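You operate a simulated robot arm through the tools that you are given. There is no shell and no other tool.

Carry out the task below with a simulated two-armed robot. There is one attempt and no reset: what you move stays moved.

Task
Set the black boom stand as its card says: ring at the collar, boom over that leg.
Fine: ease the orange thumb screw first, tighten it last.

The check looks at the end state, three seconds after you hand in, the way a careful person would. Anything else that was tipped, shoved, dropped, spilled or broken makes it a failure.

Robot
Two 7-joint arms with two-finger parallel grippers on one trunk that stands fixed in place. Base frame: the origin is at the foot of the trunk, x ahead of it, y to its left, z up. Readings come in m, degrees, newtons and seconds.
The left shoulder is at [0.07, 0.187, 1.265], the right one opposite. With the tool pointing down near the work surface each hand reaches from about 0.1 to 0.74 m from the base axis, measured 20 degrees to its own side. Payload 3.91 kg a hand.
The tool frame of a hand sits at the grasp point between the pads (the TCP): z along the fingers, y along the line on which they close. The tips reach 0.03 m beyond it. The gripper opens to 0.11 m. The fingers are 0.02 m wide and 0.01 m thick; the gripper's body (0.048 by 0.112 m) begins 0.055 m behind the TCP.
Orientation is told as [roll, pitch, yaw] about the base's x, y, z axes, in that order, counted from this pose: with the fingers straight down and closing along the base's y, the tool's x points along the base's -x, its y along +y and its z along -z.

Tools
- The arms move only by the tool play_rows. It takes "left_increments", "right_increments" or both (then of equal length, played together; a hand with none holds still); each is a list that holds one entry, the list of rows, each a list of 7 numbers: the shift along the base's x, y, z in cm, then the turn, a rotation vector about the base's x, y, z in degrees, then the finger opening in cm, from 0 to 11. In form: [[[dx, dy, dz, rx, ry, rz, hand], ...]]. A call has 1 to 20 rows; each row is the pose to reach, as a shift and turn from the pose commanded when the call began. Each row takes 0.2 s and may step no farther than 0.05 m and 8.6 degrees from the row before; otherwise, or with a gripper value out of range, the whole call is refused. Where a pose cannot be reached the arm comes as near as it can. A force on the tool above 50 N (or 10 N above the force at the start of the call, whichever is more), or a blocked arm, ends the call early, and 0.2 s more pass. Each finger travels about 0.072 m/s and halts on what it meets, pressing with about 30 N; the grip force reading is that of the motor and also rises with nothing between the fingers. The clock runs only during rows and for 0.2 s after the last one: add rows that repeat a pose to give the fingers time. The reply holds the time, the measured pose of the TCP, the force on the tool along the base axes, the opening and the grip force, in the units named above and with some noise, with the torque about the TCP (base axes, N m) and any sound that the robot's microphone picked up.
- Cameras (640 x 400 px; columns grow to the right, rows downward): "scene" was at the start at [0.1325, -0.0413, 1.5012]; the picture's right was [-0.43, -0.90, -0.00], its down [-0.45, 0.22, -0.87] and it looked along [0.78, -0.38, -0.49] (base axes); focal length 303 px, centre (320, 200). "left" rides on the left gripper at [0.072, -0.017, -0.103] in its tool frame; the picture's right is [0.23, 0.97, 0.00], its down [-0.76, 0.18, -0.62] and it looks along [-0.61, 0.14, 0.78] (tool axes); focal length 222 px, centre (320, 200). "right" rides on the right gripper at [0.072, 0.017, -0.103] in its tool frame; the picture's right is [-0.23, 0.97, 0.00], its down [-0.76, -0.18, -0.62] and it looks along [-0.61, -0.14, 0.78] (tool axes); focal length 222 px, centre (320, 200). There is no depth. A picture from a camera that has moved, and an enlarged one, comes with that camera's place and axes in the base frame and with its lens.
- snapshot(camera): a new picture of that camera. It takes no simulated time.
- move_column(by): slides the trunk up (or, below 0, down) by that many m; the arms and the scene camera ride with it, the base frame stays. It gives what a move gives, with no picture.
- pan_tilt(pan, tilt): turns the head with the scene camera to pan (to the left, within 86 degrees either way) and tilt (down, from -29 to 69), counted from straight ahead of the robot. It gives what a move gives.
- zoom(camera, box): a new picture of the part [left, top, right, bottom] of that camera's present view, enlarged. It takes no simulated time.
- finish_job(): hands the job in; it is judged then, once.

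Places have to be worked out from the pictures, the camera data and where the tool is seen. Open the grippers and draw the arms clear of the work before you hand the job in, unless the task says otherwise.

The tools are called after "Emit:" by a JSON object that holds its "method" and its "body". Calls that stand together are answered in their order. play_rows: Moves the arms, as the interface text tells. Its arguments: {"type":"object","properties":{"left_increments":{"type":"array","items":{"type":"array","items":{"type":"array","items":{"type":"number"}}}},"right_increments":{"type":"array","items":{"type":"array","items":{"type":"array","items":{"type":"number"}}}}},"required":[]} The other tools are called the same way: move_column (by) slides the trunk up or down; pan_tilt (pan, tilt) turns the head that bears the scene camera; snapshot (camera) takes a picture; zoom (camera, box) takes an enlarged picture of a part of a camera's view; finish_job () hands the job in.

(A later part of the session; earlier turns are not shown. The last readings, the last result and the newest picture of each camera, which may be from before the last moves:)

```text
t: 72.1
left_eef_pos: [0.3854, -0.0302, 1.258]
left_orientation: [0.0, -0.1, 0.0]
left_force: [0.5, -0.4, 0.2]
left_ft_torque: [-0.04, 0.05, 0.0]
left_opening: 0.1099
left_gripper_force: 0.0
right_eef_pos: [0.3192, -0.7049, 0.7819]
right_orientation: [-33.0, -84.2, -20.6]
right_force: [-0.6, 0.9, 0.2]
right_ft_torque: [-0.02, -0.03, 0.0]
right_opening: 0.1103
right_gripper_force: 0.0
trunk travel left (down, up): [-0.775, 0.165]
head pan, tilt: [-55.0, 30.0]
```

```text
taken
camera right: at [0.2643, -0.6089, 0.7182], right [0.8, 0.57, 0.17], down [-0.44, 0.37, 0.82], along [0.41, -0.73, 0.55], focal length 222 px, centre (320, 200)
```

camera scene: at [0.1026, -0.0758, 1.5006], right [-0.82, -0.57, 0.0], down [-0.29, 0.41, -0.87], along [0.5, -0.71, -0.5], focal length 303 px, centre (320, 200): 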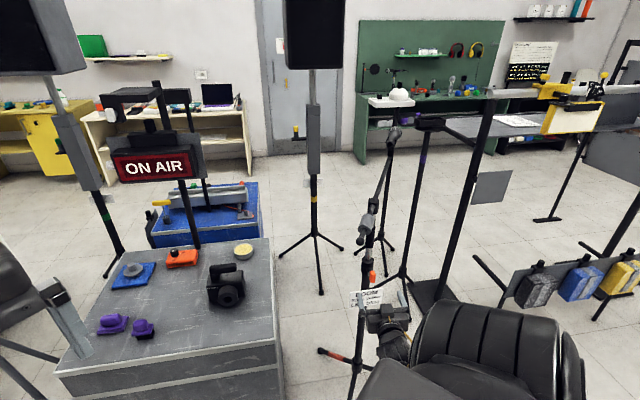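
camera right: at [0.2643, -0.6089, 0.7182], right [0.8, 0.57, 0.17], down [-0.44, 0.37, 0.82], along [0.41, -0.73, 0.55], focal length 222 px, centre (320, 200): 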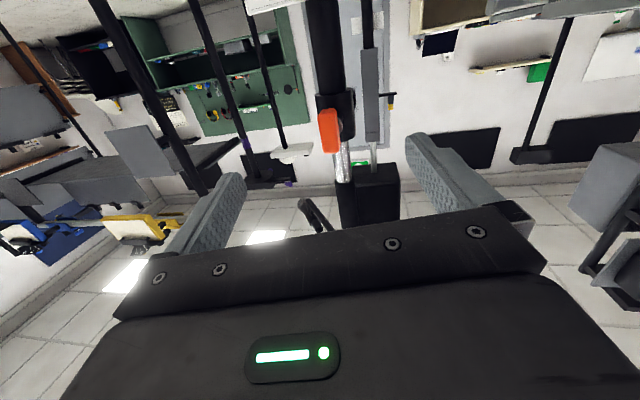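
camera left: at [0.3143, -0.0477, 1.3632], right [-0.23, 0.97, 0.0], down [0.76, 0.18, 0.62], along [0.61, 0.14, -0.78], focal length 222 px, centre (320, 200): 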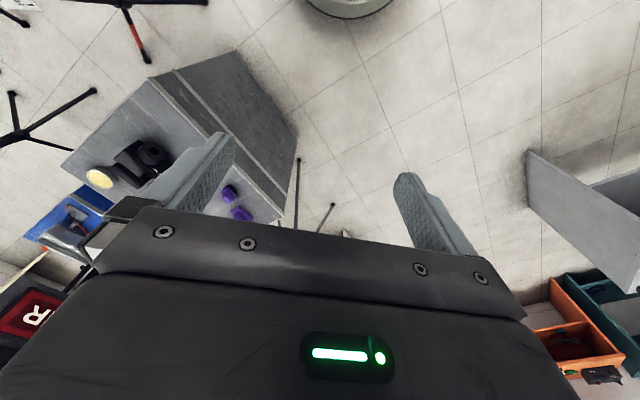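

Excellent – the hand is level and the wing is nearly centred ahead. I zoom to measure the screw axis from here.

Emit:
{"method": "zoom", "body": {"camera": "right", "box": [290, 80, 370, 180]}}

Emit:
{"method": "zoom", "body": {"camera": "scene", "box": [340, 180, 420, 360]}}

```text
4.00 times, centred on (330, 130) of right
camera zoom: at [0.2643, -0.6089, 0.7182], right [0.8, 0.57, 0.17], down [-0.44, 0.37, 0.82], along [0.41, -0.73, 0.55], focal length 888 px, centre (280, 480)
```

zoom: 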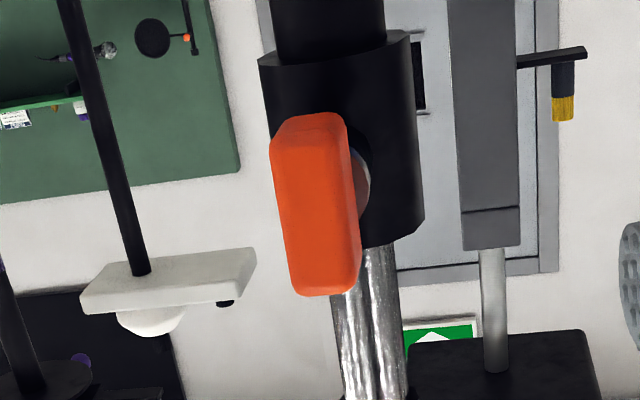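

```text
2.22 times, centred on (380, 270) of scene
camera zoom: at [0.1026, -0.0758, 1.5006], right [-0.82, -0.57, 0.0], down [-0.29, 0.41, -0.87], along [0.5, -0.71, -0.5], focal length 673 px, centre (187, 44)
```

zoom: 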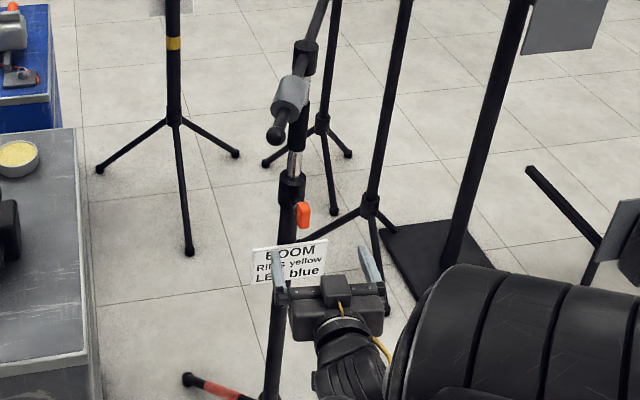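

The numbers agree: wing front at (0.383,-0.782,0.781), pole at (0.422,-0.817), screw axis azimuth ≈138°. I turn the last 12° to face along the screw axis and go to 7 cm in front of the wing.

Emit:
{"method": "play_rows", "body": {"right_increments": [[[0.4, -1, 0, -0.5, -1.9, 3.5, 11], [0.8, -2, 0, -1, -3.7, 7.1, 11], [1.26, -2.94, -0.1, -1.5, -5.6, 10.6, 11], [1.26, -2.94, -0.1, -1.5, -5.6, 10.6, 11]]]}}

Emit:
{"method": "snapshot", "body": {"camera": "right"}}

Emit:
{"method": "zoom", "body": {"camera": "right", "box": [270, 80, 370, 200]}}

```text
t: 73.1
left_eef_pos: [0.3847, -0.0296, 1.259]
left_orientation: [0.0, 0.0, 0.0]
left_force: [-0.2, -0.7, 0.4]
left_ft_torque: [0.02, -0.03, -0.04]
left_opening: 0.1098
left_gripper_force: 0.0
right_eef_pos: [0.3319, -0.7351, 0.7802]
right_orientation: [-30.1, -90.0, -12.8]
right_force: [-0.3, 0.0, -0.7]
right_ft_torque: [-0.03, -0.03, 0.01]
right_opening: 0.1098
right_gripper_force: 0.1
trunk travel left (down, up): [-0.775, 0.165]
head pan, tilt: [-55.0, 30.0]
```

```text
taken
camera right: at [0.2677, -0.6523, 0.7094], right [0.66, 0.71, 0.23], down [-0.58, 0.29, 0.76], along [0.48, -0.64, 0.61], focal length 222 px, centre (320, 200)
```

right: 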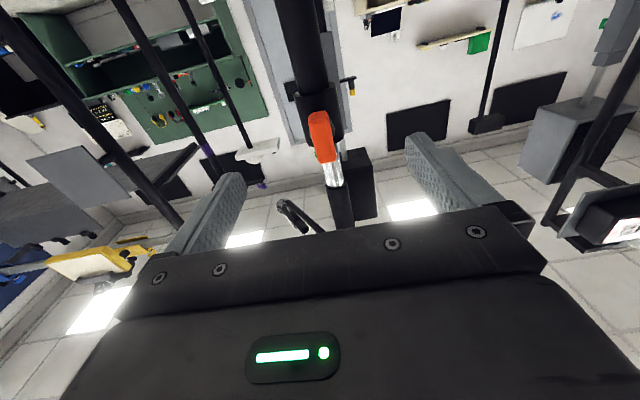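

```text
3.33 times, centred on (320, 140) of right
camera zoom: at [0.2677, -0.6523, 0.7094], right [0.66, 0.71, 0.23], down [-0.58, 0.29, 0.76], along [0.48, -0.64, 0.61], focal length 740 px, centre (320, 400)
```

zoom: 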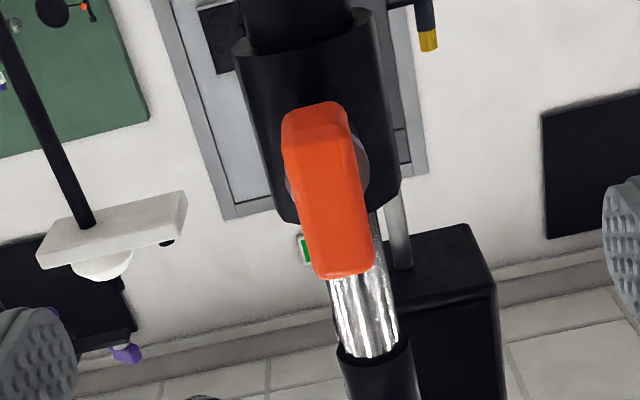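

The wing sits about 2 mm off the tool axis sideways and at the expected height. I advance 5 cm along the axis with that correction, fingers part-closed to 6 cm.

Emit:
{"method": "play_rows", "body": {"right_increments": [[[0.9, -0.65, 0, 0, 0, 0, 9], [1.6, -1.3, 0, 0, 0, 0, 7], [2.3, -1.95, 0, 0, 0, 0, 6], [3.05, -2.6, 0, 0, 0, 0, 6], [3.8, -3.26, 0, 0, 0, 0, 6], [3.8, -3.26, 0, 0, 0, 0, 6]]]}}

Emit:
{"method": "snapshot", "body": {"camera": "right"}}

Emit:
{"method": "zoom", "body": {"camera": "right", "box": [260, 110, 380, 210]}}

Emit:
{"method": "zoom", "body": {"camera": "scene", "box": [350, 250, 410, 340]}}

```text
t: 74.5
left_eef_pos: [0.3862, -0.03, 1.2591]
left_orientation: [0.0, 0.0, 0.0]
left_force: [0.5, 0.2, 0.0]
left_ft_torque: [0.01, 0.02, 0.01]
left_opening: 0.11
left_gripper_force: 0.1
right_eef_pos: [0.3693, -0.7654, 0.7817]
right_orientation: [34.6, -89.9, -77.6]
right_force: [-0.1, 0.0, -0.5]
right_ft_torque: [0.02, 0.0, 0.03]
right_opening: 0.0599
right_gripper_force: 0.0
trunk travel left (down, up): [-0.775, 0.165]
head pan, tilt: [-55.0, 30.0]
```

```text
taken
camera right: at [0.3059, -0.6827, 0.7104], right [0.66, 0.71, 0.23], down [-0.58, 0.29, 0.76], along [0.48, -0.64, 0.61], focal length 222 px, centre (320, 200)
```

right: 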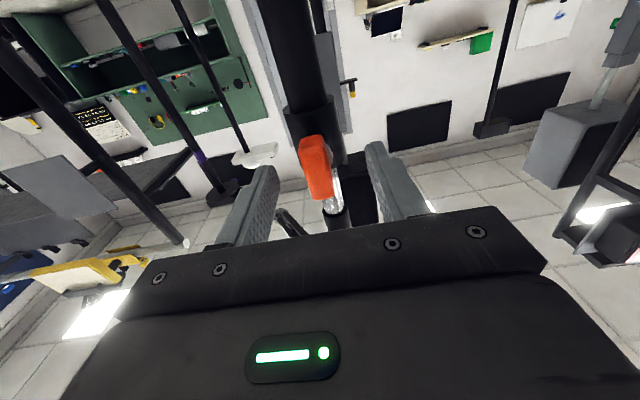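

```text
4.00 times, centred on (320, 160) of right
camera zoom: at [0.3059, -0.6827, 0.7104], right [0.66, 0.71, 0.23], down [-0.58, 0.29, 0.76], along [0.48, -0.64, 0.61], focal length 888 px, centre (320, 360)
```

zoom: 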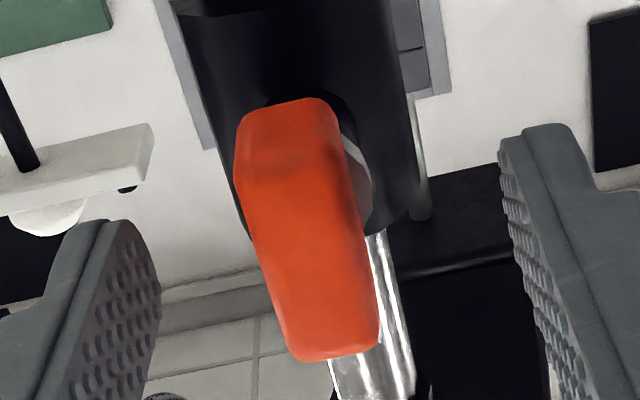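

```text
4.44 times, centred on (380, 295) of scene
camera zoom: at [0.1026, -0.076, 1.5006], right [-0.82, -0.57, 0.0], down [-0.29, 0.41, -0.87], along [0.5, -0.71, -0.5], focal length 1345 px, centre (53, -222)
```

zoom: 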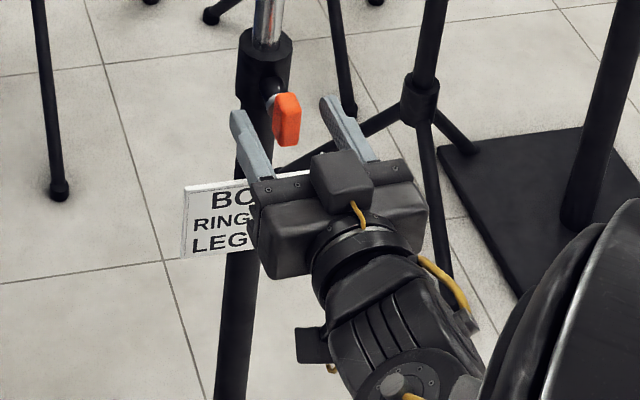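

The wing is between the fingers, about 1.4 mm left of centre, with the front face roughly 2.5 cm beyond the grasp point. I advance 7 mm more with a small sideways correction and start closing to 3 cm.

Emit:
{"method": "play_rows", "body": {"right_increments": [[[0.2, -0.3, 0, 0, 0, 0, 5], [0.41, -0.58, 0, 0, 0, 0, 4], [0.41, -0.58, 0, 0, 0, 0, 3], [0.41, -0.58, 0, 0, 0, 0, 3]]]}}

Emit:
{"method": "zoom", "body": {"camera": "right", "box": [260, 120, 380, 220]}}

Emit:
{"method": "zoom", "body": {"camera": "scene", "box": [360, 260, 400, 310]}}

```text
t: 75.5
left_eef_pos: [0.3857, -0.03, 1.2598]
left_orientation: [0.0, 0.0, -0.1]
left_force: [-0.4, -0.4, -0.4]
left_ft_torque: [-0.01, -0.02, -0.01]
left_opening: 0.1101
left_gripper_force: 0.1
right_eef_pos: [0.3736, -0.7709, 0.7818]
right_orientation: [-21.8, -89.9, -21.3]
right_force: [0.5, -0.2, -0.1]
right_ft_torque: [-0.01, -0.03, -0.04]
right_opening: 0.0301
right_gripper_force: 0.1
trunk travel left (down, up): [-0.775, 0.165]
head pan, tilt: [-55.0, 30.0]
```

```text
4.00 times, centred on (320, 170) of right
camera zoom: at [0.309, -0.6883, 0.7105], right [0.66, 0.71, 0.23], down [-0.58, 0.29, 0.76], along [0.48, -0.64, 0.61], focal length 888 px, centre (320, 320)
```

zoom: 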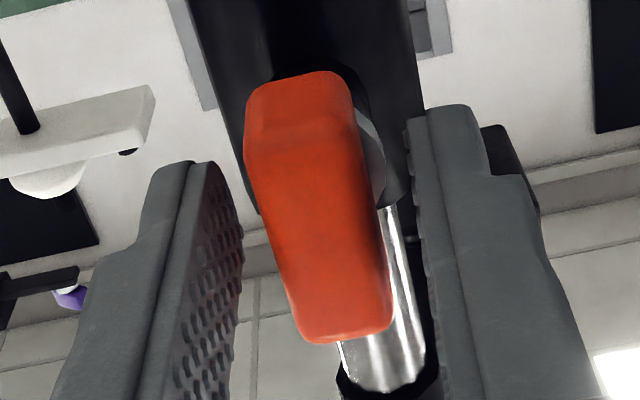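

```text
8.00 times, centred on (380, 285) of scene
camera zoom: at [0.1028, -0.0761, 1.5006], right [-0.82, -0.57, 0.0], down [-0.29, 0.41, -0.87], along [0.5, -0.71, -0.5], focal length 2422 px, centre (-160, -480)
```

zoom: 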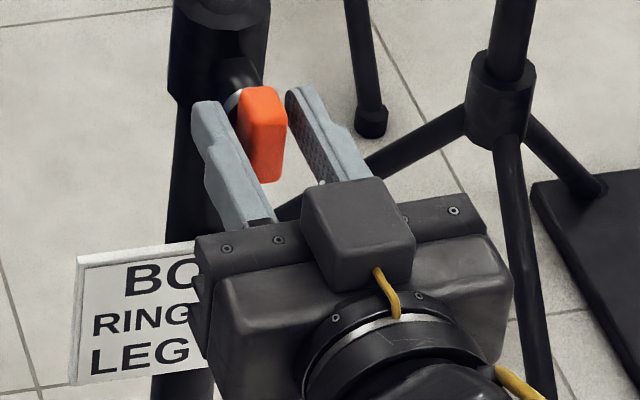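

The wing lies between the fingertips and looks centred. I close in small steps, watching for a one-sided force.

Emit:
{"method": "play_rows", "body": {"right_increments": [[[0, 0, 0, 0, 0, 0, 2.5], [0, 0, 0, 0, 0, 0, 2.2], [0, 0, 0, 0, 0, 0, 2.0], [0, 0, 0, 0, 0, 0, 2.0]]]}}

Emit:
{"method": "zoom", "body": {"camera": "right", "box": [260, 120, 380, 220]}}

```text
t: 76.5
left_eef_pos: [0.3856, -0.0302, 1.2597]
left_orientation: [-0.1, -0.1, 0.0]
left_force: [0.2, -0.3, 0.2]
left_ft_torque: [-0.04, 0.0, 0.0]
left_opening: 0.11
left_gripper_force: 0.0
right_eef_pos: [0.3725, -0.7709, 0.7819]
right_orientation: [-8.3, -89.9, -34.8]
right_force: [0.2, 0.0, -0.4]
right_ft_torque: [-0.01, 0.02, 0.03]
right_opening: 0.02
right_gripper_force: 0.1
trunk travel left (down, up): [-0.775, 0.165]
head pan, tilt: [-55.0, 30.0]
```

```text
4.00 times, centred on (320, 170) of right
camera zoom: at [0.309, -0.6882, 0.7104], right [0.66, 0.71, 0.23], down [-0.58, 0.29, 0.76], along [0.48, -0.64, 0.61], focal length 888 px, centre (320, 320)
```

zoom: 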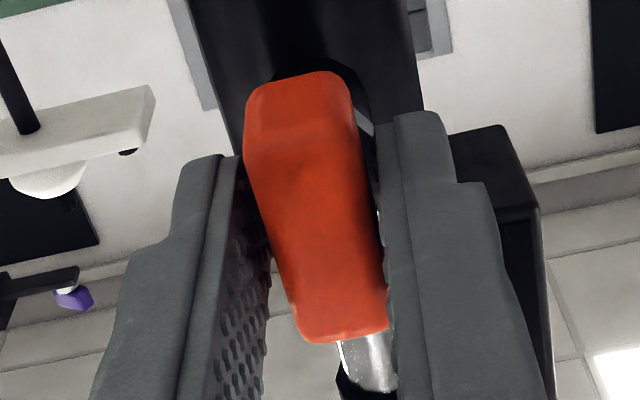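

No contact at 2.0 cm and the gap looks even on both sides. I close further in 1 mm steps.

Emit:
{"method": "play_rows", "body": {"right_increments": [[[0, 0, 0, 0, 0, 0, 1.8], [0, 0, 0, 0, 0, 0, 1.7], [0, 0, 0, 0, 0, 0, 1.7]]]}}

Emit:
{"method": "play_rows", "body": {"right_increments": [[[0, 0, 0, 0, 0, 0, 1.6], [0, 0, 0, 0, 0, 0, 1.6]]]}}

Emit:
{"method": "play_rows", "body": {"right_increments": [[[0, 0, 0, 0, 0, 0, 1.5], [0, 0, 0, 0, 0, 0, 1.5]]]}}

```text
t: 77.3
left_eef_pos: [0.3863, -0.0304, 1.2595]
left_orientation: [0.0, 0.0, 0.0]
left_force: [-0.3, 0.1, 0.2]
left_ft_torque: [-0.03, 0.01, 0.05]
left_opening: 0.11
left_gripper_force: 0.0
right_eef_pos: [0.374, -0.771, 0.7821]
right_orientation: [-11.0, -89.9, -32.0]
right_force: [1.1, 1.4, -1.1]
right_ft_torque: [0.02, 0.0, 0.02]
right_opening: 0.0176
right_gripper_force: 1.3
trunk travel left (down, up): [-0.775, 0.165]
head pan, tilt: [-55.0, 30.0]
```

```text
t: 77.9
left_eef_pos: [0.3874, -0.0304, 1.2596]
left_orientation: [0.0, 0.1, 0.0]
left_force: [-0.2, -1.3, -0.3]
left_ft_torque: [0.0, -0.04, 0.01]
left_opening: 0.11
left_gripper_force: 0.1
right_eef_pos: [0.3743, -0.7702, 0.7828]
right_orientation: [-13.9, -89.9, -29.0]
right_force: [0.7, 1.5, 0.0]
right_ft_torque: [-0.01, 0.0, 0.01]
right_opening: 0.0172
right_gripper_force: 1.8
trunk travel left (down, up): [-0.775, 0.165]
head pan, tilt: [-55.0, 30.0]
```

```text
t: 78.5
left_eef_pos: [0.3862, -0.0293, 1.259]
left_orientation: [0.0, 0.1, 0.0]
left_force: [0.2, 0.0, -0.3]
left_ft_torque: [0.01, 0.03, 0.05]
left_opening: 0.11
left_gripper_force: 0.0
right_eef_pos: [0.3747, -0.7709, 0.7824]
right_orientation: [-24.6, -89.8, -18.5]
right_force: [1.9, 4.8, -2.2]
right_ft_torque: [-0.18, -0.15, -1.01]
right_opening: 0.017
right_gripper_force: 45.3
trunk travel left (down, up): [-0.775, 0.165]
head pan, tilt: [-55.0, 30.0]
```

The fingers met the wing at 17 mm on both sides with only about 5 N sideways, but there is a -1 N·m torque about vertical: the hand is slightly skewed to the wing. I yaw the hand -2° about the wing to relieve it.

Emit:
{"method": "play_rows", "body": {"right_increments": [[[0.03, 0.03, 0, 0, 0, -1, 1.5], [0.05, 0.05, 0, 0, 0, -2, 1.5], [0.05, 0.05, 0, 0, 0, -2, 1.5]]]}}

```text
t: 79.3
left_eef_pos: [0.3852, -0.0301, 1.2605]
left_orientation: [0.1, 0.1, -0.1]
left_force: [-0.1, -0.7, 0.0]
left_ft_torque: [-0.02, -0.01, 0.02]
left_opening: 0.1101
left_gripper_force: 0.0
right_eef_pos: [0.3749, -0.7708, 0.7829]
right_orientation: [-68.4, -89.9, 23.4]
right_force: [0.1, 0.5, -0.7]
right_ft_torque: [0.06, 0.03, 0.13]
right_opening: 0.0158
right_gripper_force: 7.1
trunk travel left (down, up): [-0.775, 0.165]
head pan, tilt: [-55.0, 30.0]
```

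Forces and torque are now near zero with the fingers flush at 15.8 mm. I grip firmly and read again.

Emit:
{"method": "play_rows", "body": {"right_increments": [[[0, 0, 0, 0, 0, 0, 1.3], [0, 0, 0, 0, 0, 0, 1.0], [0, 0, 0, 0, 0, 0, 1.0]]]}}

Emit:
{"method": "zoom", "body": {"camera": "right", "box": [260, 120, 380, 220]}}

```text
t: 80.1
left_eef_pos: [0.386, -0.0301, 1.2589]
left_orientation: [0.0, 0.0, 0.0]
left_force: [0.6, -0.5, -0.2]
left_ft_torque: [-0.01, -0.01, 0.0]
left_opening: 0.11
left_gripper_force: 0.1
right_eef_pos: [0.374, -0.7714, 0.7827]
right_orientation: [-61.8, -90.0, 16.9]
right_force: [-0.1, -0.4, 1.3]
right_ft_torque: [0.25, 0.27, -0.09]
right_opening: 0.0159
right_gripper_force: 44.8
trunk travel left (down, up): [-0.775, 0.165]
head pan, tilt: [-55.0, 30.0]
```

```text
4.00 times, centred on (320, 170) of right
camera zoom: at [0.313, -0.6852, 0.7104], right [0.69, 0.69, 0.23], down [-0.57, 0.32, 0.76], along [0.45, -0.65, 0.61], focal length 888 px, centre (320, 320)
```

zoom: 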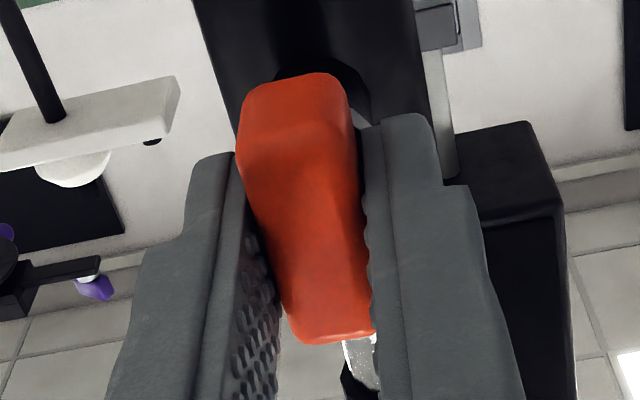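

Firm, flush grip (45 N). Now I turn the screw counter-clockwise as seen from the hand, 16° first, to feel the resistance.

Emit:
{"method": "play_rows", "body": {"right_increments": [[[0, 0, 0, -2.83, 2.83, 0, 1.0], [0, 0, 0, -5.66, 5.66, 0, 1.0], [0, 0, 0, -8.5, 8.5, 0, 1.0], [0, 0, 0, -11.3, 11.3, 0, 1.0], [0, 0, 0, -11.3, 11.3, 0, 1.0]]]}}

Emit:
{"method": "zoom", "body": {"camera": "right", "box": [260, 120, 380, 220]}}

Emit:
{"method": "zoom", "body": {"camera": "scene", "box": [340, 120, 420, 320]}}

```text
t: 81.3
left_eef_pos: [0.3861, -0.0282, 1.2599]
left_orientation: [0.0, 0.0, 0.0]
left_force: [-0.5, 0.2, 0.3]
left_ft_torque: [0.02, 0.01, -0.01]
left_opening: 0.1098
left_gripper_force: 0.1
right_eef_pos: [0.3744, -0.7699, 0.7817]
right_orientation: [-90.3, -73.9, 45.4]
right_force: [5.3, -3.4, 9.1]
right_ft_torque: [0.53, 0.48, -0.29]
right_opening: 0.0157
right_gripper_force: 44.7
trunk travel left (down, up): [-0.775, 0.165]
head pan, tilt: [-55.0, 30.0]
```

```text
4.00 times, centred on (320, 170) of right
camera zoom: at [0.2988, -0.6996, 0.7082], right [0.71, 0.71, -0.05], down [-0.41, 0.47, 0.78], along [0.58, -0.53, 0.62], focal length 888 px, centre (320, 320)
```

zoom: 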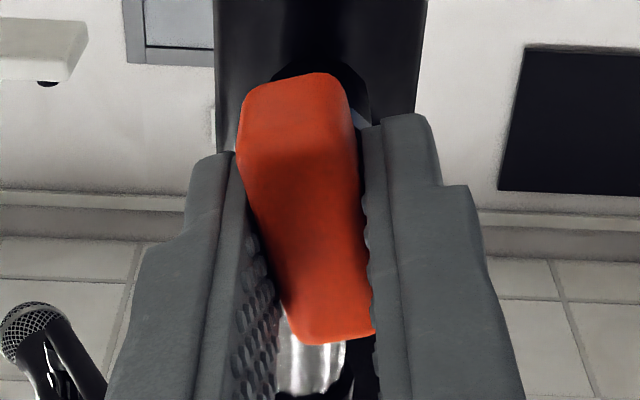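

```text
2.00 times, centred on (380, 220) of scene
camera zoom: at [0.103, -0.075, 1.5007], right [-0.82, -0.57, 0.0], down [-0.29, 0.41, -0.87], along [0.5, -0.71, -0.5], focal length 605 px, centre (200, 160)
```

zoom: 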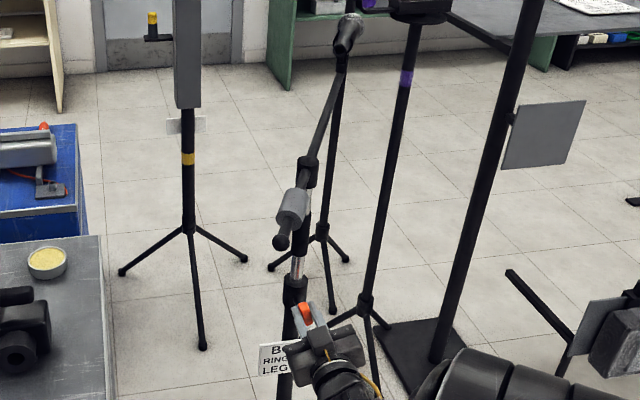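

The wing turned 16° with the hand; turning torque is tiny, and there is about 9 N of upward push from slight misalignment. I ease up 1 mm and continue turning in steps.

Emit:
{"method": "play_rows", "body": {"right_increments": [[[-0.05, 0.05, 0.1, 0, 0, 0, 1.0], [-0.05, 0.05, 0.1, -2.83, 2.83, 0, 1.0], [-0.05, 0.05, 0.1, -5.66, 5.66, 0, 1.0], [-0.05, 0.05, 0.1, -8.5, 8.5, 0, 1.0], [-0.05, 0.05, 0.1, -11.3, 11.3, 0, 1.0], [-0.05, 0.05, 0.1, -14.1, 14.1, 0, 1.0], [-0.05, 0.05, 0.1, -14.1, 14.1, 0, 1.0]]]}}

```text
t: 82.9
left_eef_pos: [0.386, -0.0292, 1.2591]
left_orientation: [0.0, 0.0, 0.1]
left_force: [-0.5, 0.6, 0.1]
left_ft_torque: [0.01, 0.02, -0.04]
left_opening: 0.1101
left_gripper_force: 0.0
right_eef_pos: [0.3746, -0.7694, 0.782]
right_orientation: [-90.2, -53.9, 45.2]
right_force: [9.3, -3.8, 9.4]
right_ft_torque: [-0.73, -0.69, 0.56]
right_opening: 0.0161
right_gripper_force: 45.1
trunk travel left (down, up): [-0.775, 0.165]
head pan, tilt: [-55.0, 30.0]
```

36° turned so far; forces are small. I push back in about 1 mm, ease up slightly and turn further.

Emit:
{"method": "play_rows", "body": {"right_increments": [[[0.08, -0.06, 0.1, 0, 0, 0, 1.0], [0.08, -0.06, 0.1, -2.83, 2.83, 0, 1.0], [0.08, -0.06, 0.1, -5.66, 5.66, 0, 1.0], [0.08, -0.06, 0.1, -8.5, 8.5, 0, 1.0], [0.08, -0.06, 0.1, -11.3, 11.3, 0, 1.0], [0.08, -0.06, 0.1, -14.1, 14.1, 0, 1.0], [0.08, -0.06, 0.1, -17, 17, 0, 1.0], [0.08, -0.06, 0.1, -17, 17, 0, 1.0]]]}}

Emit:
{"method": "zoom", "body": {"camera": "right", "box": [240, 100, 400, 220]}}

Emit:
{"method": "zoom", "body": {"camera": "scene", "box": [340, 120, 420, 320]}}

```text
t: 84.7
left_eef_pos: [0.3865, -0.0288, 1.2586]
left_orientation: [0.0, 0.1, -0.1]
left_force: [-0.3, -0.1, 0.4]
left_ft_torque: [0.0, -0.02, -0.02]
left_opening: 0.1102
left_gripper_force: 0.0
right_eef_pos: [0.375, -0.7681, 0.781]
right_orientation: [-89.9, -29.9, 44.9]
right_force: [7.2, 12.3, -2.5]
right_ft_torque: [0.12, 0.11, -1.35]
right_opening: 0.0158
right_gripper_force: 45.4
trunk travel left (down, up): [-0.775, 0.165]
head pan, tilt: [-55.0, 30.0]
```

```text
3.33 times, centred on (320, 160) of right
camera zoom: at [0.2637, -0.7342, 0.7312], right [0.48, 0.48, -0.73], down [-0.04, 0.84, 0.54], along [0.88, -0.23, 0.42], focal length 740 px, centre (320, 333)
```

zoom: 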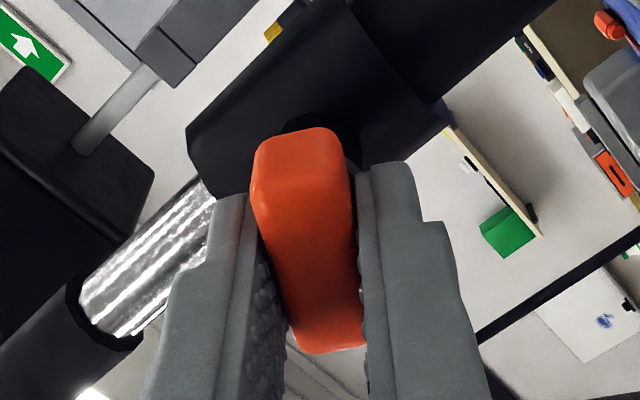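

```text
2.00 times, centred on (380, 220) of scene
camera zoom: at [0.1042, -0.0745, 1.5005], right [-0.82, -0.57, 0.0], down [-0.29, 0.41, -0.87], along [0.5, -0.71, -0.5], focal length 605 px, centre (200, 160)
```

zoom: 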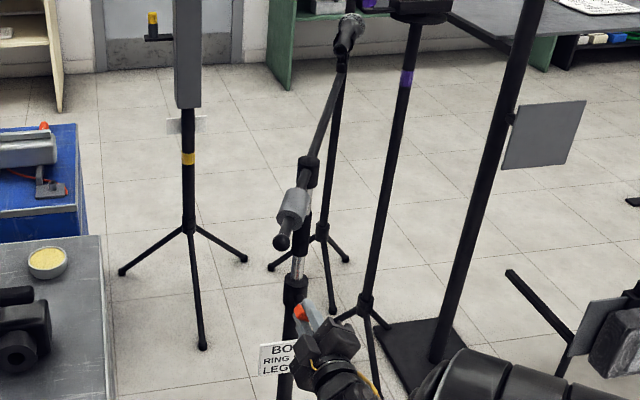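

60° turned and the tube has not slipped. A 14 N sideways push has built up, so I shift 1.5 mm with it and turn the last 30° to make a quarter turn.

Emit:
{"method": "play_rows", "body": {"right_increments": [[[0.12, 0.12, 0, 0, 0, 0, 1.0], [0.12, 0.12, 0, -2.83, 2.83, 0, 1.0], [0.12, 0.12, 0, -5.66, 5.66, 0, 1.0], [0.12, 0.12, 0, -8.5, 8.5, 0, 1.0], [0.12, 0.12, 0, -11.3, 11.3, 0, 1.0], [0.12, 0.12, 0, -11.3, 11.3, 0, 1.0]]]}}

Emit:
{"method": "play_rows", "body": {"right_increments": [[[0, 0, 0, 0, 0, 0, 1.0], [0, 0, 0, -2.83, 2.83, 0, 1.0], [0, 0, 0, -5.66, 5.66, 0, 1.0], [0, 0, 0, -9.9, 9.9, 0, 1.0], [0, 0, 0, -9.9, 9.9, 0, 1.0]]]}}

Emit:
{"method": "zoom", "body": {"camera": "scene", "box": [340, 120, 420, 320]}}

Emit:
{"method": "zoom", "body": {"camera": "right", "box": [240, 100, 400, 220]}}

```text
t: 86.1
left_eef_pos: [0.3852, -0.0293, 1.2585]
left_orientation: [0.0, 0.0, 0.0]
left_force: [-0.2, -0.3, 0.3]
left_ft_torque: [0.01, -0.03, 0.02]
left_opening: 0.11
left_gripper_force: 0.1
right_eef_pos: [0.3766, -0.7684, 0.78]
right_orientation: [-89.7, -14.0, 44.9]
right_force: [-3.9, 17.4, -15.2]
right_ft_torque: [-0.24, -0.32, -0.81]
right_opening: 0.0158
right_gripper_force: 45.2
trunk travel left (down, up): [-0.775, 0.165]
head pan, tilt: [-55.0, 30.0]
```

```text
t: 87.3
left_eef_pos: [0.3863, -0.0316, 1.2589]
left_orientation: [0.0, 0.0, 0.0]
left_force: [0.7, -0.6, 0.1]
left_ft_torque: [-0.01, 0.0, 0.01]
left_opening: 0.11
left_gripper_force: 0.1
right_eef_pos: [0.3752, -0.7685, 0.7805]
right_orientation: [-89.6, 0.0, 44.9]
right_force: [-8.3, 15.7, -23.4]
right_ft_torque: [-0.39, -0.46, -0.91]
right_opening: 0.0158
right_gripper_force: 44.8
trunk travel left (down, up): [-0.775, 0.165]
head pan, tilt: [-55.0, 30.0]
```

```text
2.00 times, centred on (380, 220) of scene
camera zoom: at [0.1033, -0.0775, 1.5004], right [-0.82, -0.57, 0.0], down [-0.29, 0.41, -0.87], along [0.5, -0.71, -0.5], focal length 605 px, centre (200, 160)
```

zoom: 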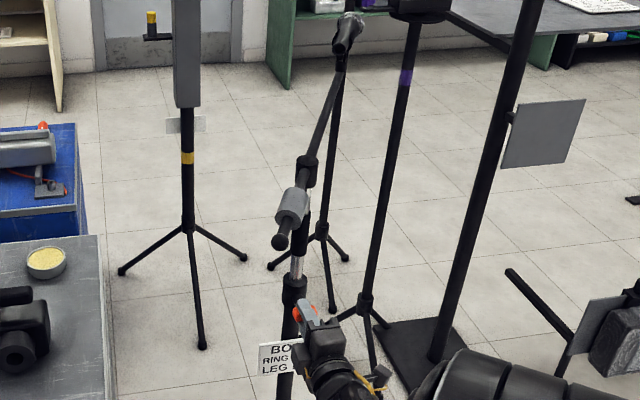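

```text
3.33 times, centred on (320, 160) of right
camera zoom: at [0.2513, -0.7467, 0.7643], right [0.16, 0.16, -0.97], down [0.1, 0.98, 0.18], along [0.98, -0.13, 0.14], focal length 740 px, centre (320, 333)
```

zoom: 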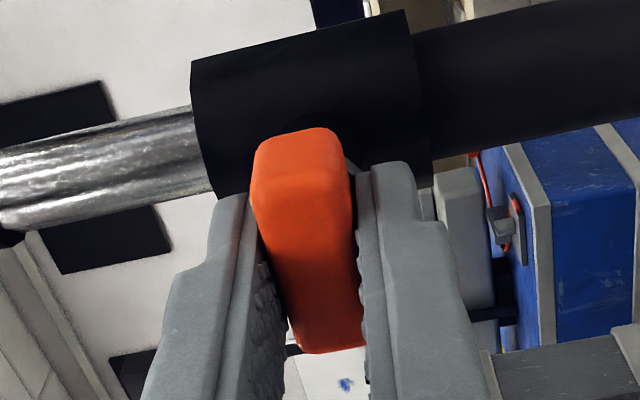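

A quarter turn is done (wing horizontal). The hand is pressing on the stand a little (-17 N along the axis, -23 N vertical), so I relieve by moving 1 mm out and 2 mm down before releasing.

Emit:
{"method": "play_rows", "body": {"right_increments": [[[-0.04, 0.04, -0.1, 0, 0, 0, 1.0], [-0.08, 0.08, -0.2, 0, 0, 0, 1.0], [-0.08, 0.08, -0.2, 0, 0, 0, 1.0]]]}}

```text
t: 88.1
left_eef_pos: [0.3856, -0.0307, 1.2584]
left_orientation: [0.1, 0.0, 0.0]
left_force: [-0.1, 0.4, 0.5]
left_ft_torque: [-0.01, -0.01, 0.01]
left_opening: 0.1102
left_gripper_force: 0.1
right_eef_pos: [0.3759, -0.7688, 0.7793]
right_orientation: [-90.0, -0.1, 45.0]
right_force: [-8.8, 11.8, -18.6]
right_ft_torque: [-0.09, -0.13, -0.15]
right_opening: 0.0161
right_gripper_force: 45.1
trunk travel left (down, up): [-0.775, 0.165]
head pan, tilt: [-55.0, 30.0]
```

Still some load; the arm is compliant, so I back off a few millimetres more in the same directions.

Emit:
{"method": "play_rows", "body": {"right_increments": [[[-0.1, 0.1, -0.3, 0, 0, 0, 1.0], [-0.2, 0.2, -0.6, 0, 0, 0, 1.0], [-0.2, 0.2, -0.6, 0, 0, 0, 1.0]]]}}

```text
t: 88.9
left_eef_pos: [0.3865, -0.0298, 1.2593]
left_orientation: [0.1, 0.0, 0.1]
left_force: [-0.4, 0.5, 0.6]
left_ft_torque: [0.02, 0.04, 0.01]
left_opening: 0.1097
left_gripper_force: 0.0
right_eef_pos: [0.3754, -0.7685, 0.7813]
right_orientation: [-90.6, 0.0, 44.9]
right_force: [9.9, -19.6, 13.1]
right_ft_torque: [0.64, 0.68, 1.08]
right_opening: 0.0162
right_gripper_force: 45.2
trunk travel left (down, up): [-0.775, 0.165]
head pan, tilt: [-55.0, 30.0]
```

That overshot slightly; I go back part way to the zero-load point.

Emit:
{"method": "play_rows", "body": {"right_increments": [[[0.12, -0.12, 0.25, 0, 0, 0, 1.0], [0.12, -0.12, 0.25, 0, 0, 0, 1.0]]]}}

```text
t: 89.5
left_eef_pos: [0.3864, -0.0305, 1.2594]
left_orientation: [0.0, 0.0, 0.0]
left_force: [0.1, 0.0, 0.5]
left_ft_torque: [-0.02, 0.02, 0.01]
left_opening: 0.11
left_gripper_force: 0.0
right_eef_pos: [0.3756, -0.7703, 0.7799]
right_orientation: [-90.3, 0.0, 44.9]
right_force: [13.9, -22.4, 20.5]
right_ft_torque: [0.46, 0.48, -0.69]
right_opening: 0.016
right_gripper_force: 44.7
trunk travel left (down, up): [-0.775, 0.165]
head pan, tilt: [-55.0, 30.0]
```

The force grew the other way, so the readings may include the stand's sway. I hold still a moment and read again.

Emit:
{"method": "play_rows", "body": {"right_increments": [[[0, 0, 0, 0, 0, 0, 1.0], [0, 0, 0, 0, 0, 0, 1.0], [0, 0, 0, 0, 0, 0, 1.0], [0, 0, 0, 0, 0, 0, 1.0]]]}}

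Emit:
{"method": "snapshot", "body": {"camera": "scene"}}

```text
t: 90.5
left_eef_pos: [0.3862, -0.0297, 1.2605]
left_orientation: [0.1, 0.2, 0.0]
left_force: [-0.4, -0.2, 0.4]
left_ft_torque: [0.0, 0.02, 0.0]
left_opening: 0.1098
left_gripper_force: 0.1
right_eef_pos: [0.3753, -0.7687, 0.7808]
right_orientation: [-90.2, 0.1, 45.1]
right_force: [18.6, -23.9, 23.1]
right_ft_torque: [0.42, 0.48, -0.88]
right_opening: 0.016
right_gripper_force: 45.1
trunk travel left (down, up): [-0.775, 0.165]
head pan, tilt: [-55.0, 30.0]
```

```text
taken
camera scene: at [0.1037, -0.0753, 1.5006], right [-0.82, -0.57, 0.0], down [-0.29, 0.41, -0.87], along [0.5, -0.71, -0.5], focal length 303 px, centre (320, 200)
```

scene: 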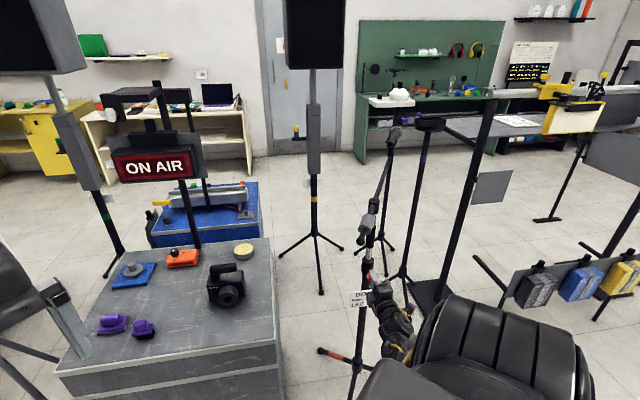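

Holding, the load keeps creeping up (the arm integrates its error). I shift the command back 2 mm inward and 3 mm up and read again.

Emit:
{"method": "play_rows", "body": {"right_increments": [[[0.1, -0.1, 0.2, 0, 0, 0, 1.0], [0.2, -0.2, 0.4, 0, 0, 0, 1.0]]]}}

```text
t: 91.1
left_eef_pos: [0.3855, -0.0301, 1.2599]
left_orientation: [0.0, 0.1, 0.0]
left_force: [0.1, 0.2, 0.3]
left_ft_torque: [0.01, -0.01, 0.04]
left_opening: 0.1102
left_gripper_force: 0.1
right_eef_pos: [0.3749, -0.7687, 0.7798]
right_orientation: [-89.7, 0.0, 45.1]
right_force: [7.6, -9.6, 11.6]
right_ft_torque: [-0.67, -0.63, 0.23]
right_opening: 0.0159
right_gripper_force: 44.4
trunk travel left (down, up): [-0.775, 0.165]
head pan, tilt: [-55.0, 30.0]
```

Load has dropped by half. One more small step the same way and then I open the fingers slowly to 2.6 cm.

Emit:
{"method": "play_rows", "body": {"right_increments": [[[0.08, -0.08, 0.15, 0, 0, 0, 1.2], [0.08, -0.08, 0.15, 0, 0, 0, 1.6], [0.08, -0.08, 0.15, 0, 0, 0, 1.8], [0.08, -0.08, 0.15, 0, 0, 0, 2.2], [0.08, -0.08, 0.15, 0, 0, 0, 2.6], [0.08, -0.08, 0.15, 0, 0, 0, 2.6]]]}}

Emit:
{"method": "zoom", "body": {"camera": "right", "box": [240, 100, 400, 220]}}

Emit:
{"method": "zoom", "body": {"camera": "scene", "box": [340, 120, 420, 320]}}

```text
t: 92.5
left_eef_pos: [0.3862, -0.0313, 1.2593]
left_orientation: [-0.1, -0.1, 0.0]
left_force: [0.7, -0.1, 0.3]
left_ft_torque: [0.02, 0.01, 0.01]
left_opening: 0.1101
left_gripper_force: 0.0
right_eef_pos: [0.3759, -0.7715, 0.7829]
right_orientation: [-90.1, -0.1, 45.0]
right_force: [0.4, 0.5, 0.0]
right_ft_torque: [0.01, 0.05, -0.03]
right_opening: 0.026
right_gripper_force: 0.1
trunk travel left (down, up): [-0.775, 0.165]
head pan, tilt: [-55.0, 30.0]
```

```text
3.33 times, centred on (320, 160) of right
camera zoom: at [0.2528, -0.7492, 0.7667], right [0.16, 0.16, -0.97], down [0.1, 0.98, 0.18], along [0.98, -0.12, 0.14], focal length 740 px, centre (320, 333)
```

zoom: 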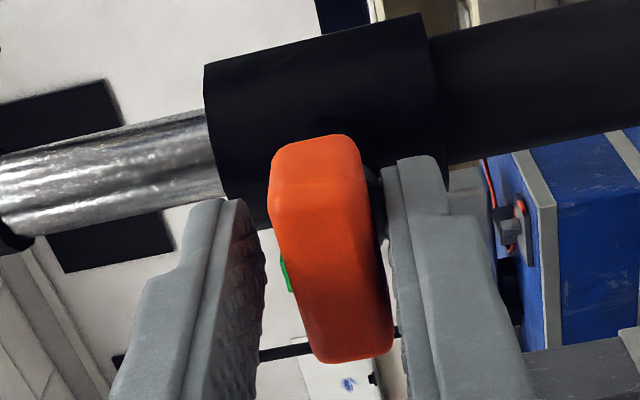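

```text
2.00 times, centred on (380, 220) of scene
camera zoom: at [0.1027, -0.0759, 1.5006], right [-0.82, -0.57, 0.0], down [-0.29, 0.41, -0.87], along [0.5, -0.71, -0.5], focal length 605 px, centre (200, 160)
```

zoom: 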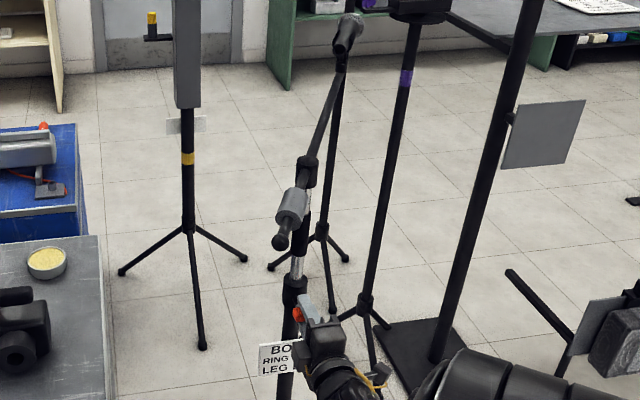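

Released cleanly; the tube has not slipped and the screw sits a quarter turn looser. I back off 8 cm along the screw axis and open the fingers.

Emit:
{"method": "play_rows", "body": {"right_increments": [[[-0.7, 0.7, 0, 0, 0, 0, 2.8], [-1.4, 1.4, 0, 0, 0, 0, 3.5], [-2.8, 2.8, 0, 0, 0, 0, 5], [-4.2, 4.2, 0, 0, 0, 0, 7], [-5.6, 5.6, 0, 0, 0, 0, 9], [-5.6, 5.6, 0, 0, 0, 0, 10]]]}}

Emit:
{"method": "snapshot", "body": {"camera": "scene"}}

Emit:
{"method": "zoom", "body": {"camera": "scene", "box": [340, 170, 420, 330]}}

```text
t: 93.9
left_eef_pos: [0.3864, -0.0312, 1.2596]
left_orientation: [0.0, 0.0, -0.1]
left_force: [0.0, 0.2, -0.1]
left_ft_torque: [0.01, 0.01, -0.01]
left_opening: 0.1098
left_gripper_force: 0.1
right_eef_pos: [0.3213, -0.7133, 0.7831]
right_orientation: [-90.0, -0.1, 44.9]
right_force: [0.3, 0.0, 0.1]
right_ft_torque: [-0.01, 0.03, 0.01]
right_opening: 0.1004
right_gripper_force: 0.1
trunk travel left (down, up): [-0.775, 0.165]
head pan, tilt: [-55.0, 30.0]
```

```text
taken
camera scene: at [0.1031, -0.0762, 1.5006], right [-0.82, -0.57, 0.0], down [-0.29, 0.41, -0.87], along [0.5, -0.71, -0.5], focal length 303 px, centre (320, 200)
```

scene: 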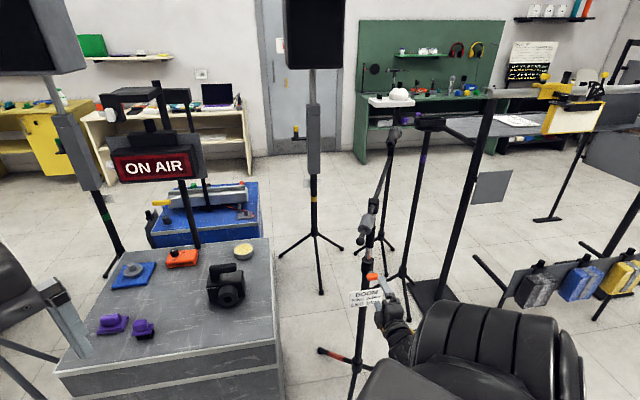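

```text
2.50 times, centred on (380, 250) of scene
camera zoom: at [0.1031, -0.0762, 1.5006], right [-0.82, -0.57, 0.0], down [-0.29, 0.41, -0.87], along [0.5, -0.71, -0.5], focal length 757 px, centre (170, 75)
```

zoom: 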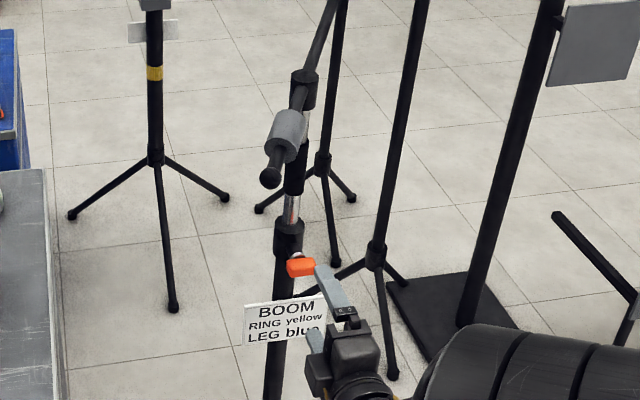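

The wing stays horizontal. Before moving the boom I need its length and what stands in its swing, so I zoom on the upper part.

Emit:
{"method": "zoom", "body": {"camera": "scene", "box": [340, 90, 460, 260]}}

Emit:
{"method": "pan_tilt", "body": {"pan": -75, "tilt": 25}}

Emit:
{"method": "snapshot", "body": {"camera": "scene"}}

```text
2.35 times, centred on (400, 175) of scene
camera zoom: at [0.1031, -0.0762, 1.5006], right [-0.82, -0.57, 0.0], down [-0.29, 0.41, -0.87], along [0.5, -0.71, -0.5], focal length 712 px, centre (132, 259)
```

zoom: 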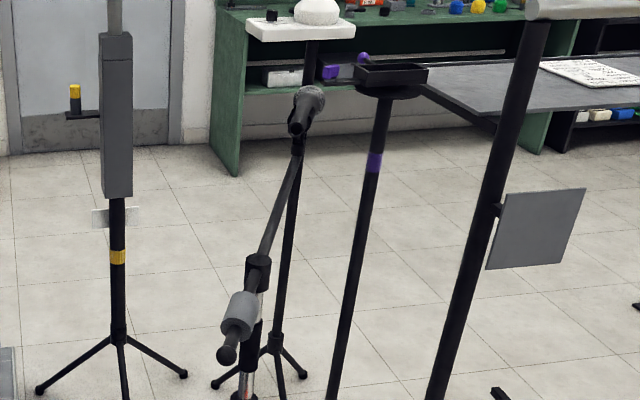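

```text
t: 94.7
left_eef_pos: [0.3861, -0.0304, 1.2592]
left_orientation: [0.0, -0.1, -0.1]
left_force: [0.2, 0.6, 0.1]
left_ft_torque: [0.0, -0.02, 0.01]
left_opening: 0.1099
left_gripper_force: 0.1
right_eef_pos: [0.3222, -0.7143, 0.7819]
right_orientation: [-90.1, 0.0, 44.9]
right_force: [-0.2, -1.2, 0.6]
right_ft_torque: [-0.02, 0.02, 0.0]
right_opening: 0.0998
right_gripper_force: 0.0
trunk travel left (down, up): [-0.775, 0.165]
head pan, tilt: [-75.0, 25.0]
```

```text
taken
camera scene: at [0.0747, -0.0908, 1.5086], right [-0.97, -0.26, 0.0], down [-0.11, 0.41, -0.91], along [0.24, -0.88, -0.42], focal length 303 px, centre (320, 200)
```

scene: 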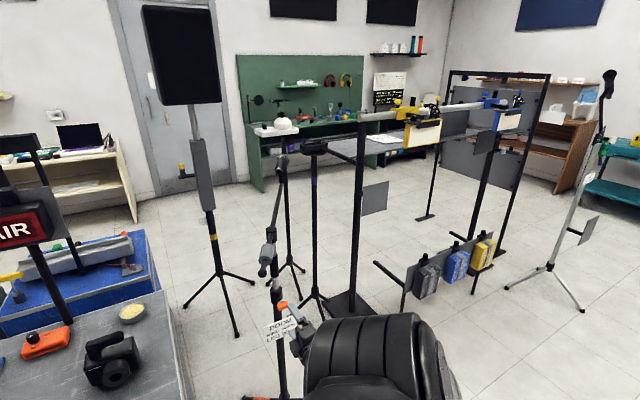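

The mic is about 0.40 m out at azimuth -75°, and neighbours are all more than 0.55 m from the pole, so the swing to -135° is clear. I roll the hand back so the fingers close horizontally and raise it to the height of the black sleeve.

Emit:
{"method": "play_rows", "body": {"right_increments": [[[0, 0, 1.1, 5.8, -5.8, 0, 10], [0, 0, 2.2, 11.6, -11.6, 0, 10], [0, 0, 3.3, 17.4, -17.4, 0, 9], [0, 0, 4.4, 23.2, -23.2, 0, 8], [0, 0, 5.5, 29, -29, 0, 8], [0, 0, 6.6, 34.8, -34.8, 0, 8], [0, 0, 7.7, 40.6, -40.6, 0, 8], [0, 0, 8.8, 46.4, -46.4, 0, 8], [0, 0, 9.9, 52.2, -52.2, 0, 8], [0, 0, 11, 58, -58, 0, 8], [0, 0, 12, 63.6, -63.6, 0, 8], [0, 0, 12, 63.6, -63.6, 0, 8]]]}}

Emit:
{"method": "snapshot", "body": {"camera": "right"}}

Emit:
{"method": "snapshot", "body": {"camera": "scene"}}

```text
t: 97.3
left_eef_pos: [0.386, -0.0309, 1.2594]
left_orientation: [0.0, 0.1, 0.0]
left_force: [-0.4, 0.1, -0.4]
left_ft_torque: [0.01, 0.06, -0.03]
left_opening: 0.11
left_gripper_force: 0.0
right_eef_pos: [0.3204, -0.7162, 0.9028]
right_orientation: [60.0, -89.9, -105.1]
right_force: [-0.1, 0.3, 0.9]
right_ft_torque: [0.01, 0.0, -0.02]
right_opening: 0.08
right_gripper_force: 0.1
trunk travel left (down, up): [-0.775, 0.165]
head pan, tilt: [-75.0, 25.0]
```

```text
taken
camera right: at [0.2591, -0.6301, 0.8309], right [0.69, 0.69, 0.23], down [-0.57, 0.31, 0.76], along [0.45, -0.65, 0.61], focal length 222 px, centre (320, 200)
```

right: 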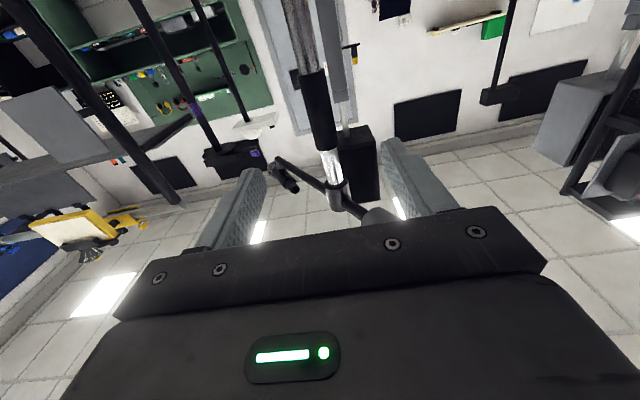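

```text
taken
camera scene: at [0.0746, -0.091, 1.5086], right [-0.97, -0.26, 0.0], down [-0.11, 0.41, -0.91], along [0.23, -0.88, -0.42], focal length 303 px, centre (320, 200)
```

scene: 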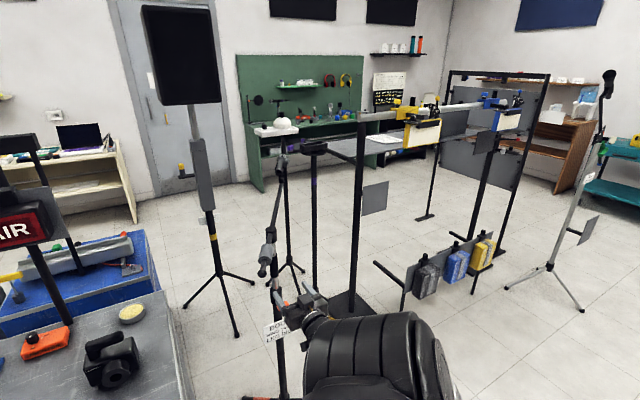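

Reached exactly. I zoom to check the sleeve's alignment with the tool axis (column 320, row ≈111 for the tube).

Emit:
{"method": "zoom", "body": {"camera": "right", "box": [270, 20, 380, 220]}}

Emit:
{"method": "zoom", "body": {"camera": "right", "box": [280, 80, 360, 140]}}

```text
2.00 times, centred on (325, 120) of right
camera zoom: at [0.2591, -0.6301, 0.8309], right [0.69, 0.69, 0.23], down [-0.57, 0.31, 0.76], along [0.45, -0.65, 0.61], focal length 444 px, centre (310, 360)
```

zoom: 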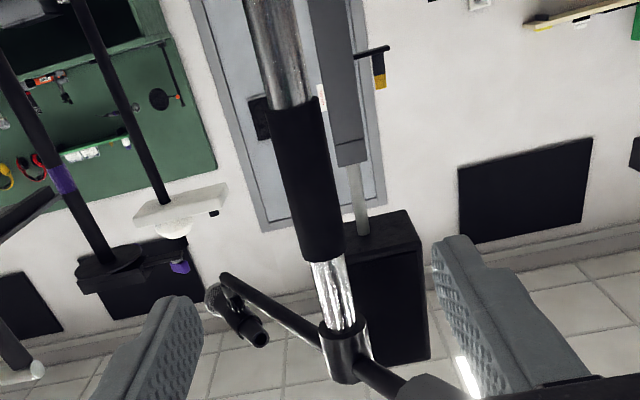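

```text
6.67 times, centred on (320, 110) of right
camera zoom: at [0.2591, -0.6301, 0.8309], right [0.69, 0.69, 0.23], down [-0.57, 0.31, 0.76], along [0.45, -0.65, 0.61], focal length 1481 px, centre (320, 800)
```

zoom: 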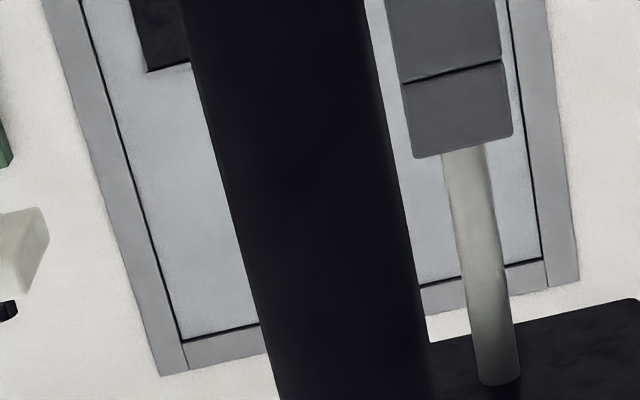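

The sleeve is exactly on the tool axis. I advance 13 cm with a 6 cm opening so the sleeve lies between the fingers.

Emit:
{"method": "play_rows", "body": {"right_increments": [[[1.6, -1.6, 0, 0, 0, 0, 7], [3.2, -3.2, 0, 0, 0, 0, 6], [4.8, -4.8, 0, 0, 0, 0, 6], [6.4, -6.4, 0, 0, 0, 0, 6], [7.8, -7.8, 0, 0, 0, 0, 6], [7.8, -7.8, 0, 0, 0, 0, 6]]]}}

Emit:
{"method": "snapshot", "body": {"camera": "right"}}

Emit:
{"method": "snapshot", "body": {"camera": "scene"}}

```text
t: 98.7
left_eef_pos: [0.3859, -0.0303, 1.2602]
left_orientation: [-0.1, 0.0, 0.1]
left_force: [0.4, 0.2, 0.5]
left_ft_torque: [0.01, 0.01, 0.0]
left_opening: 0.1101
left_gripper_force: 0.1
right_eef_pos: [0.4005, -0.7934, 0.9029]
right_orientation: [-28.6, -90.0, -16.4]
right_force: [-0.8, 0.2, 0.0]
right_ft_torque: [0.02, 0.01, 0.0]
right_opening: 0.0599
right_gripper_force: 0.2
trunk travel left (down, up): [-0.775, 0.165]
head pan, tilt: [-75.0, 25.0]
```

```text
taken
camera right: at [0.3389, -0.7077, 0.8304], right [0.69, 0.69, 0.23], down [-0.57, 0.31, 0.76], along [0.45, -0.65, 0.61], focal length 222 px, centre (320, 200)
```

right: 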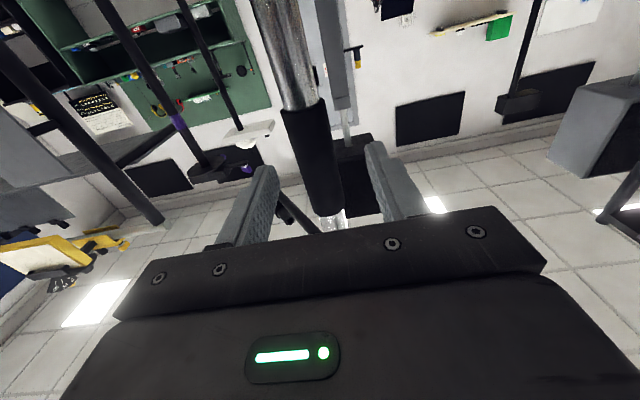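

```text
taken
camera scene: at [0.0743, -0.0906, 1.5086], right [-0.97, -0.26, 0.0], down [-0.11, 0.41, -0.91], along [0.23, -0.88, -0.42], focal length 303 px, centre (320, 200)
```

scene: 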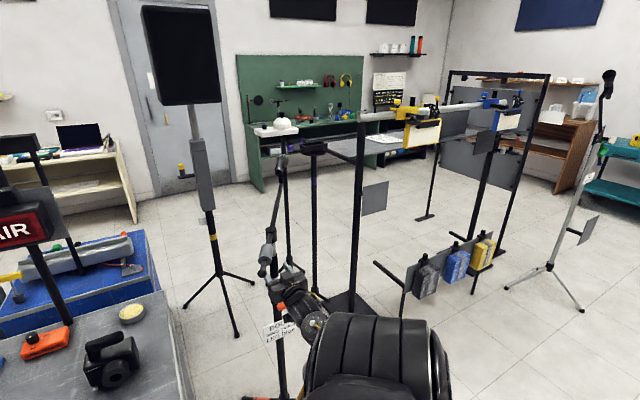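

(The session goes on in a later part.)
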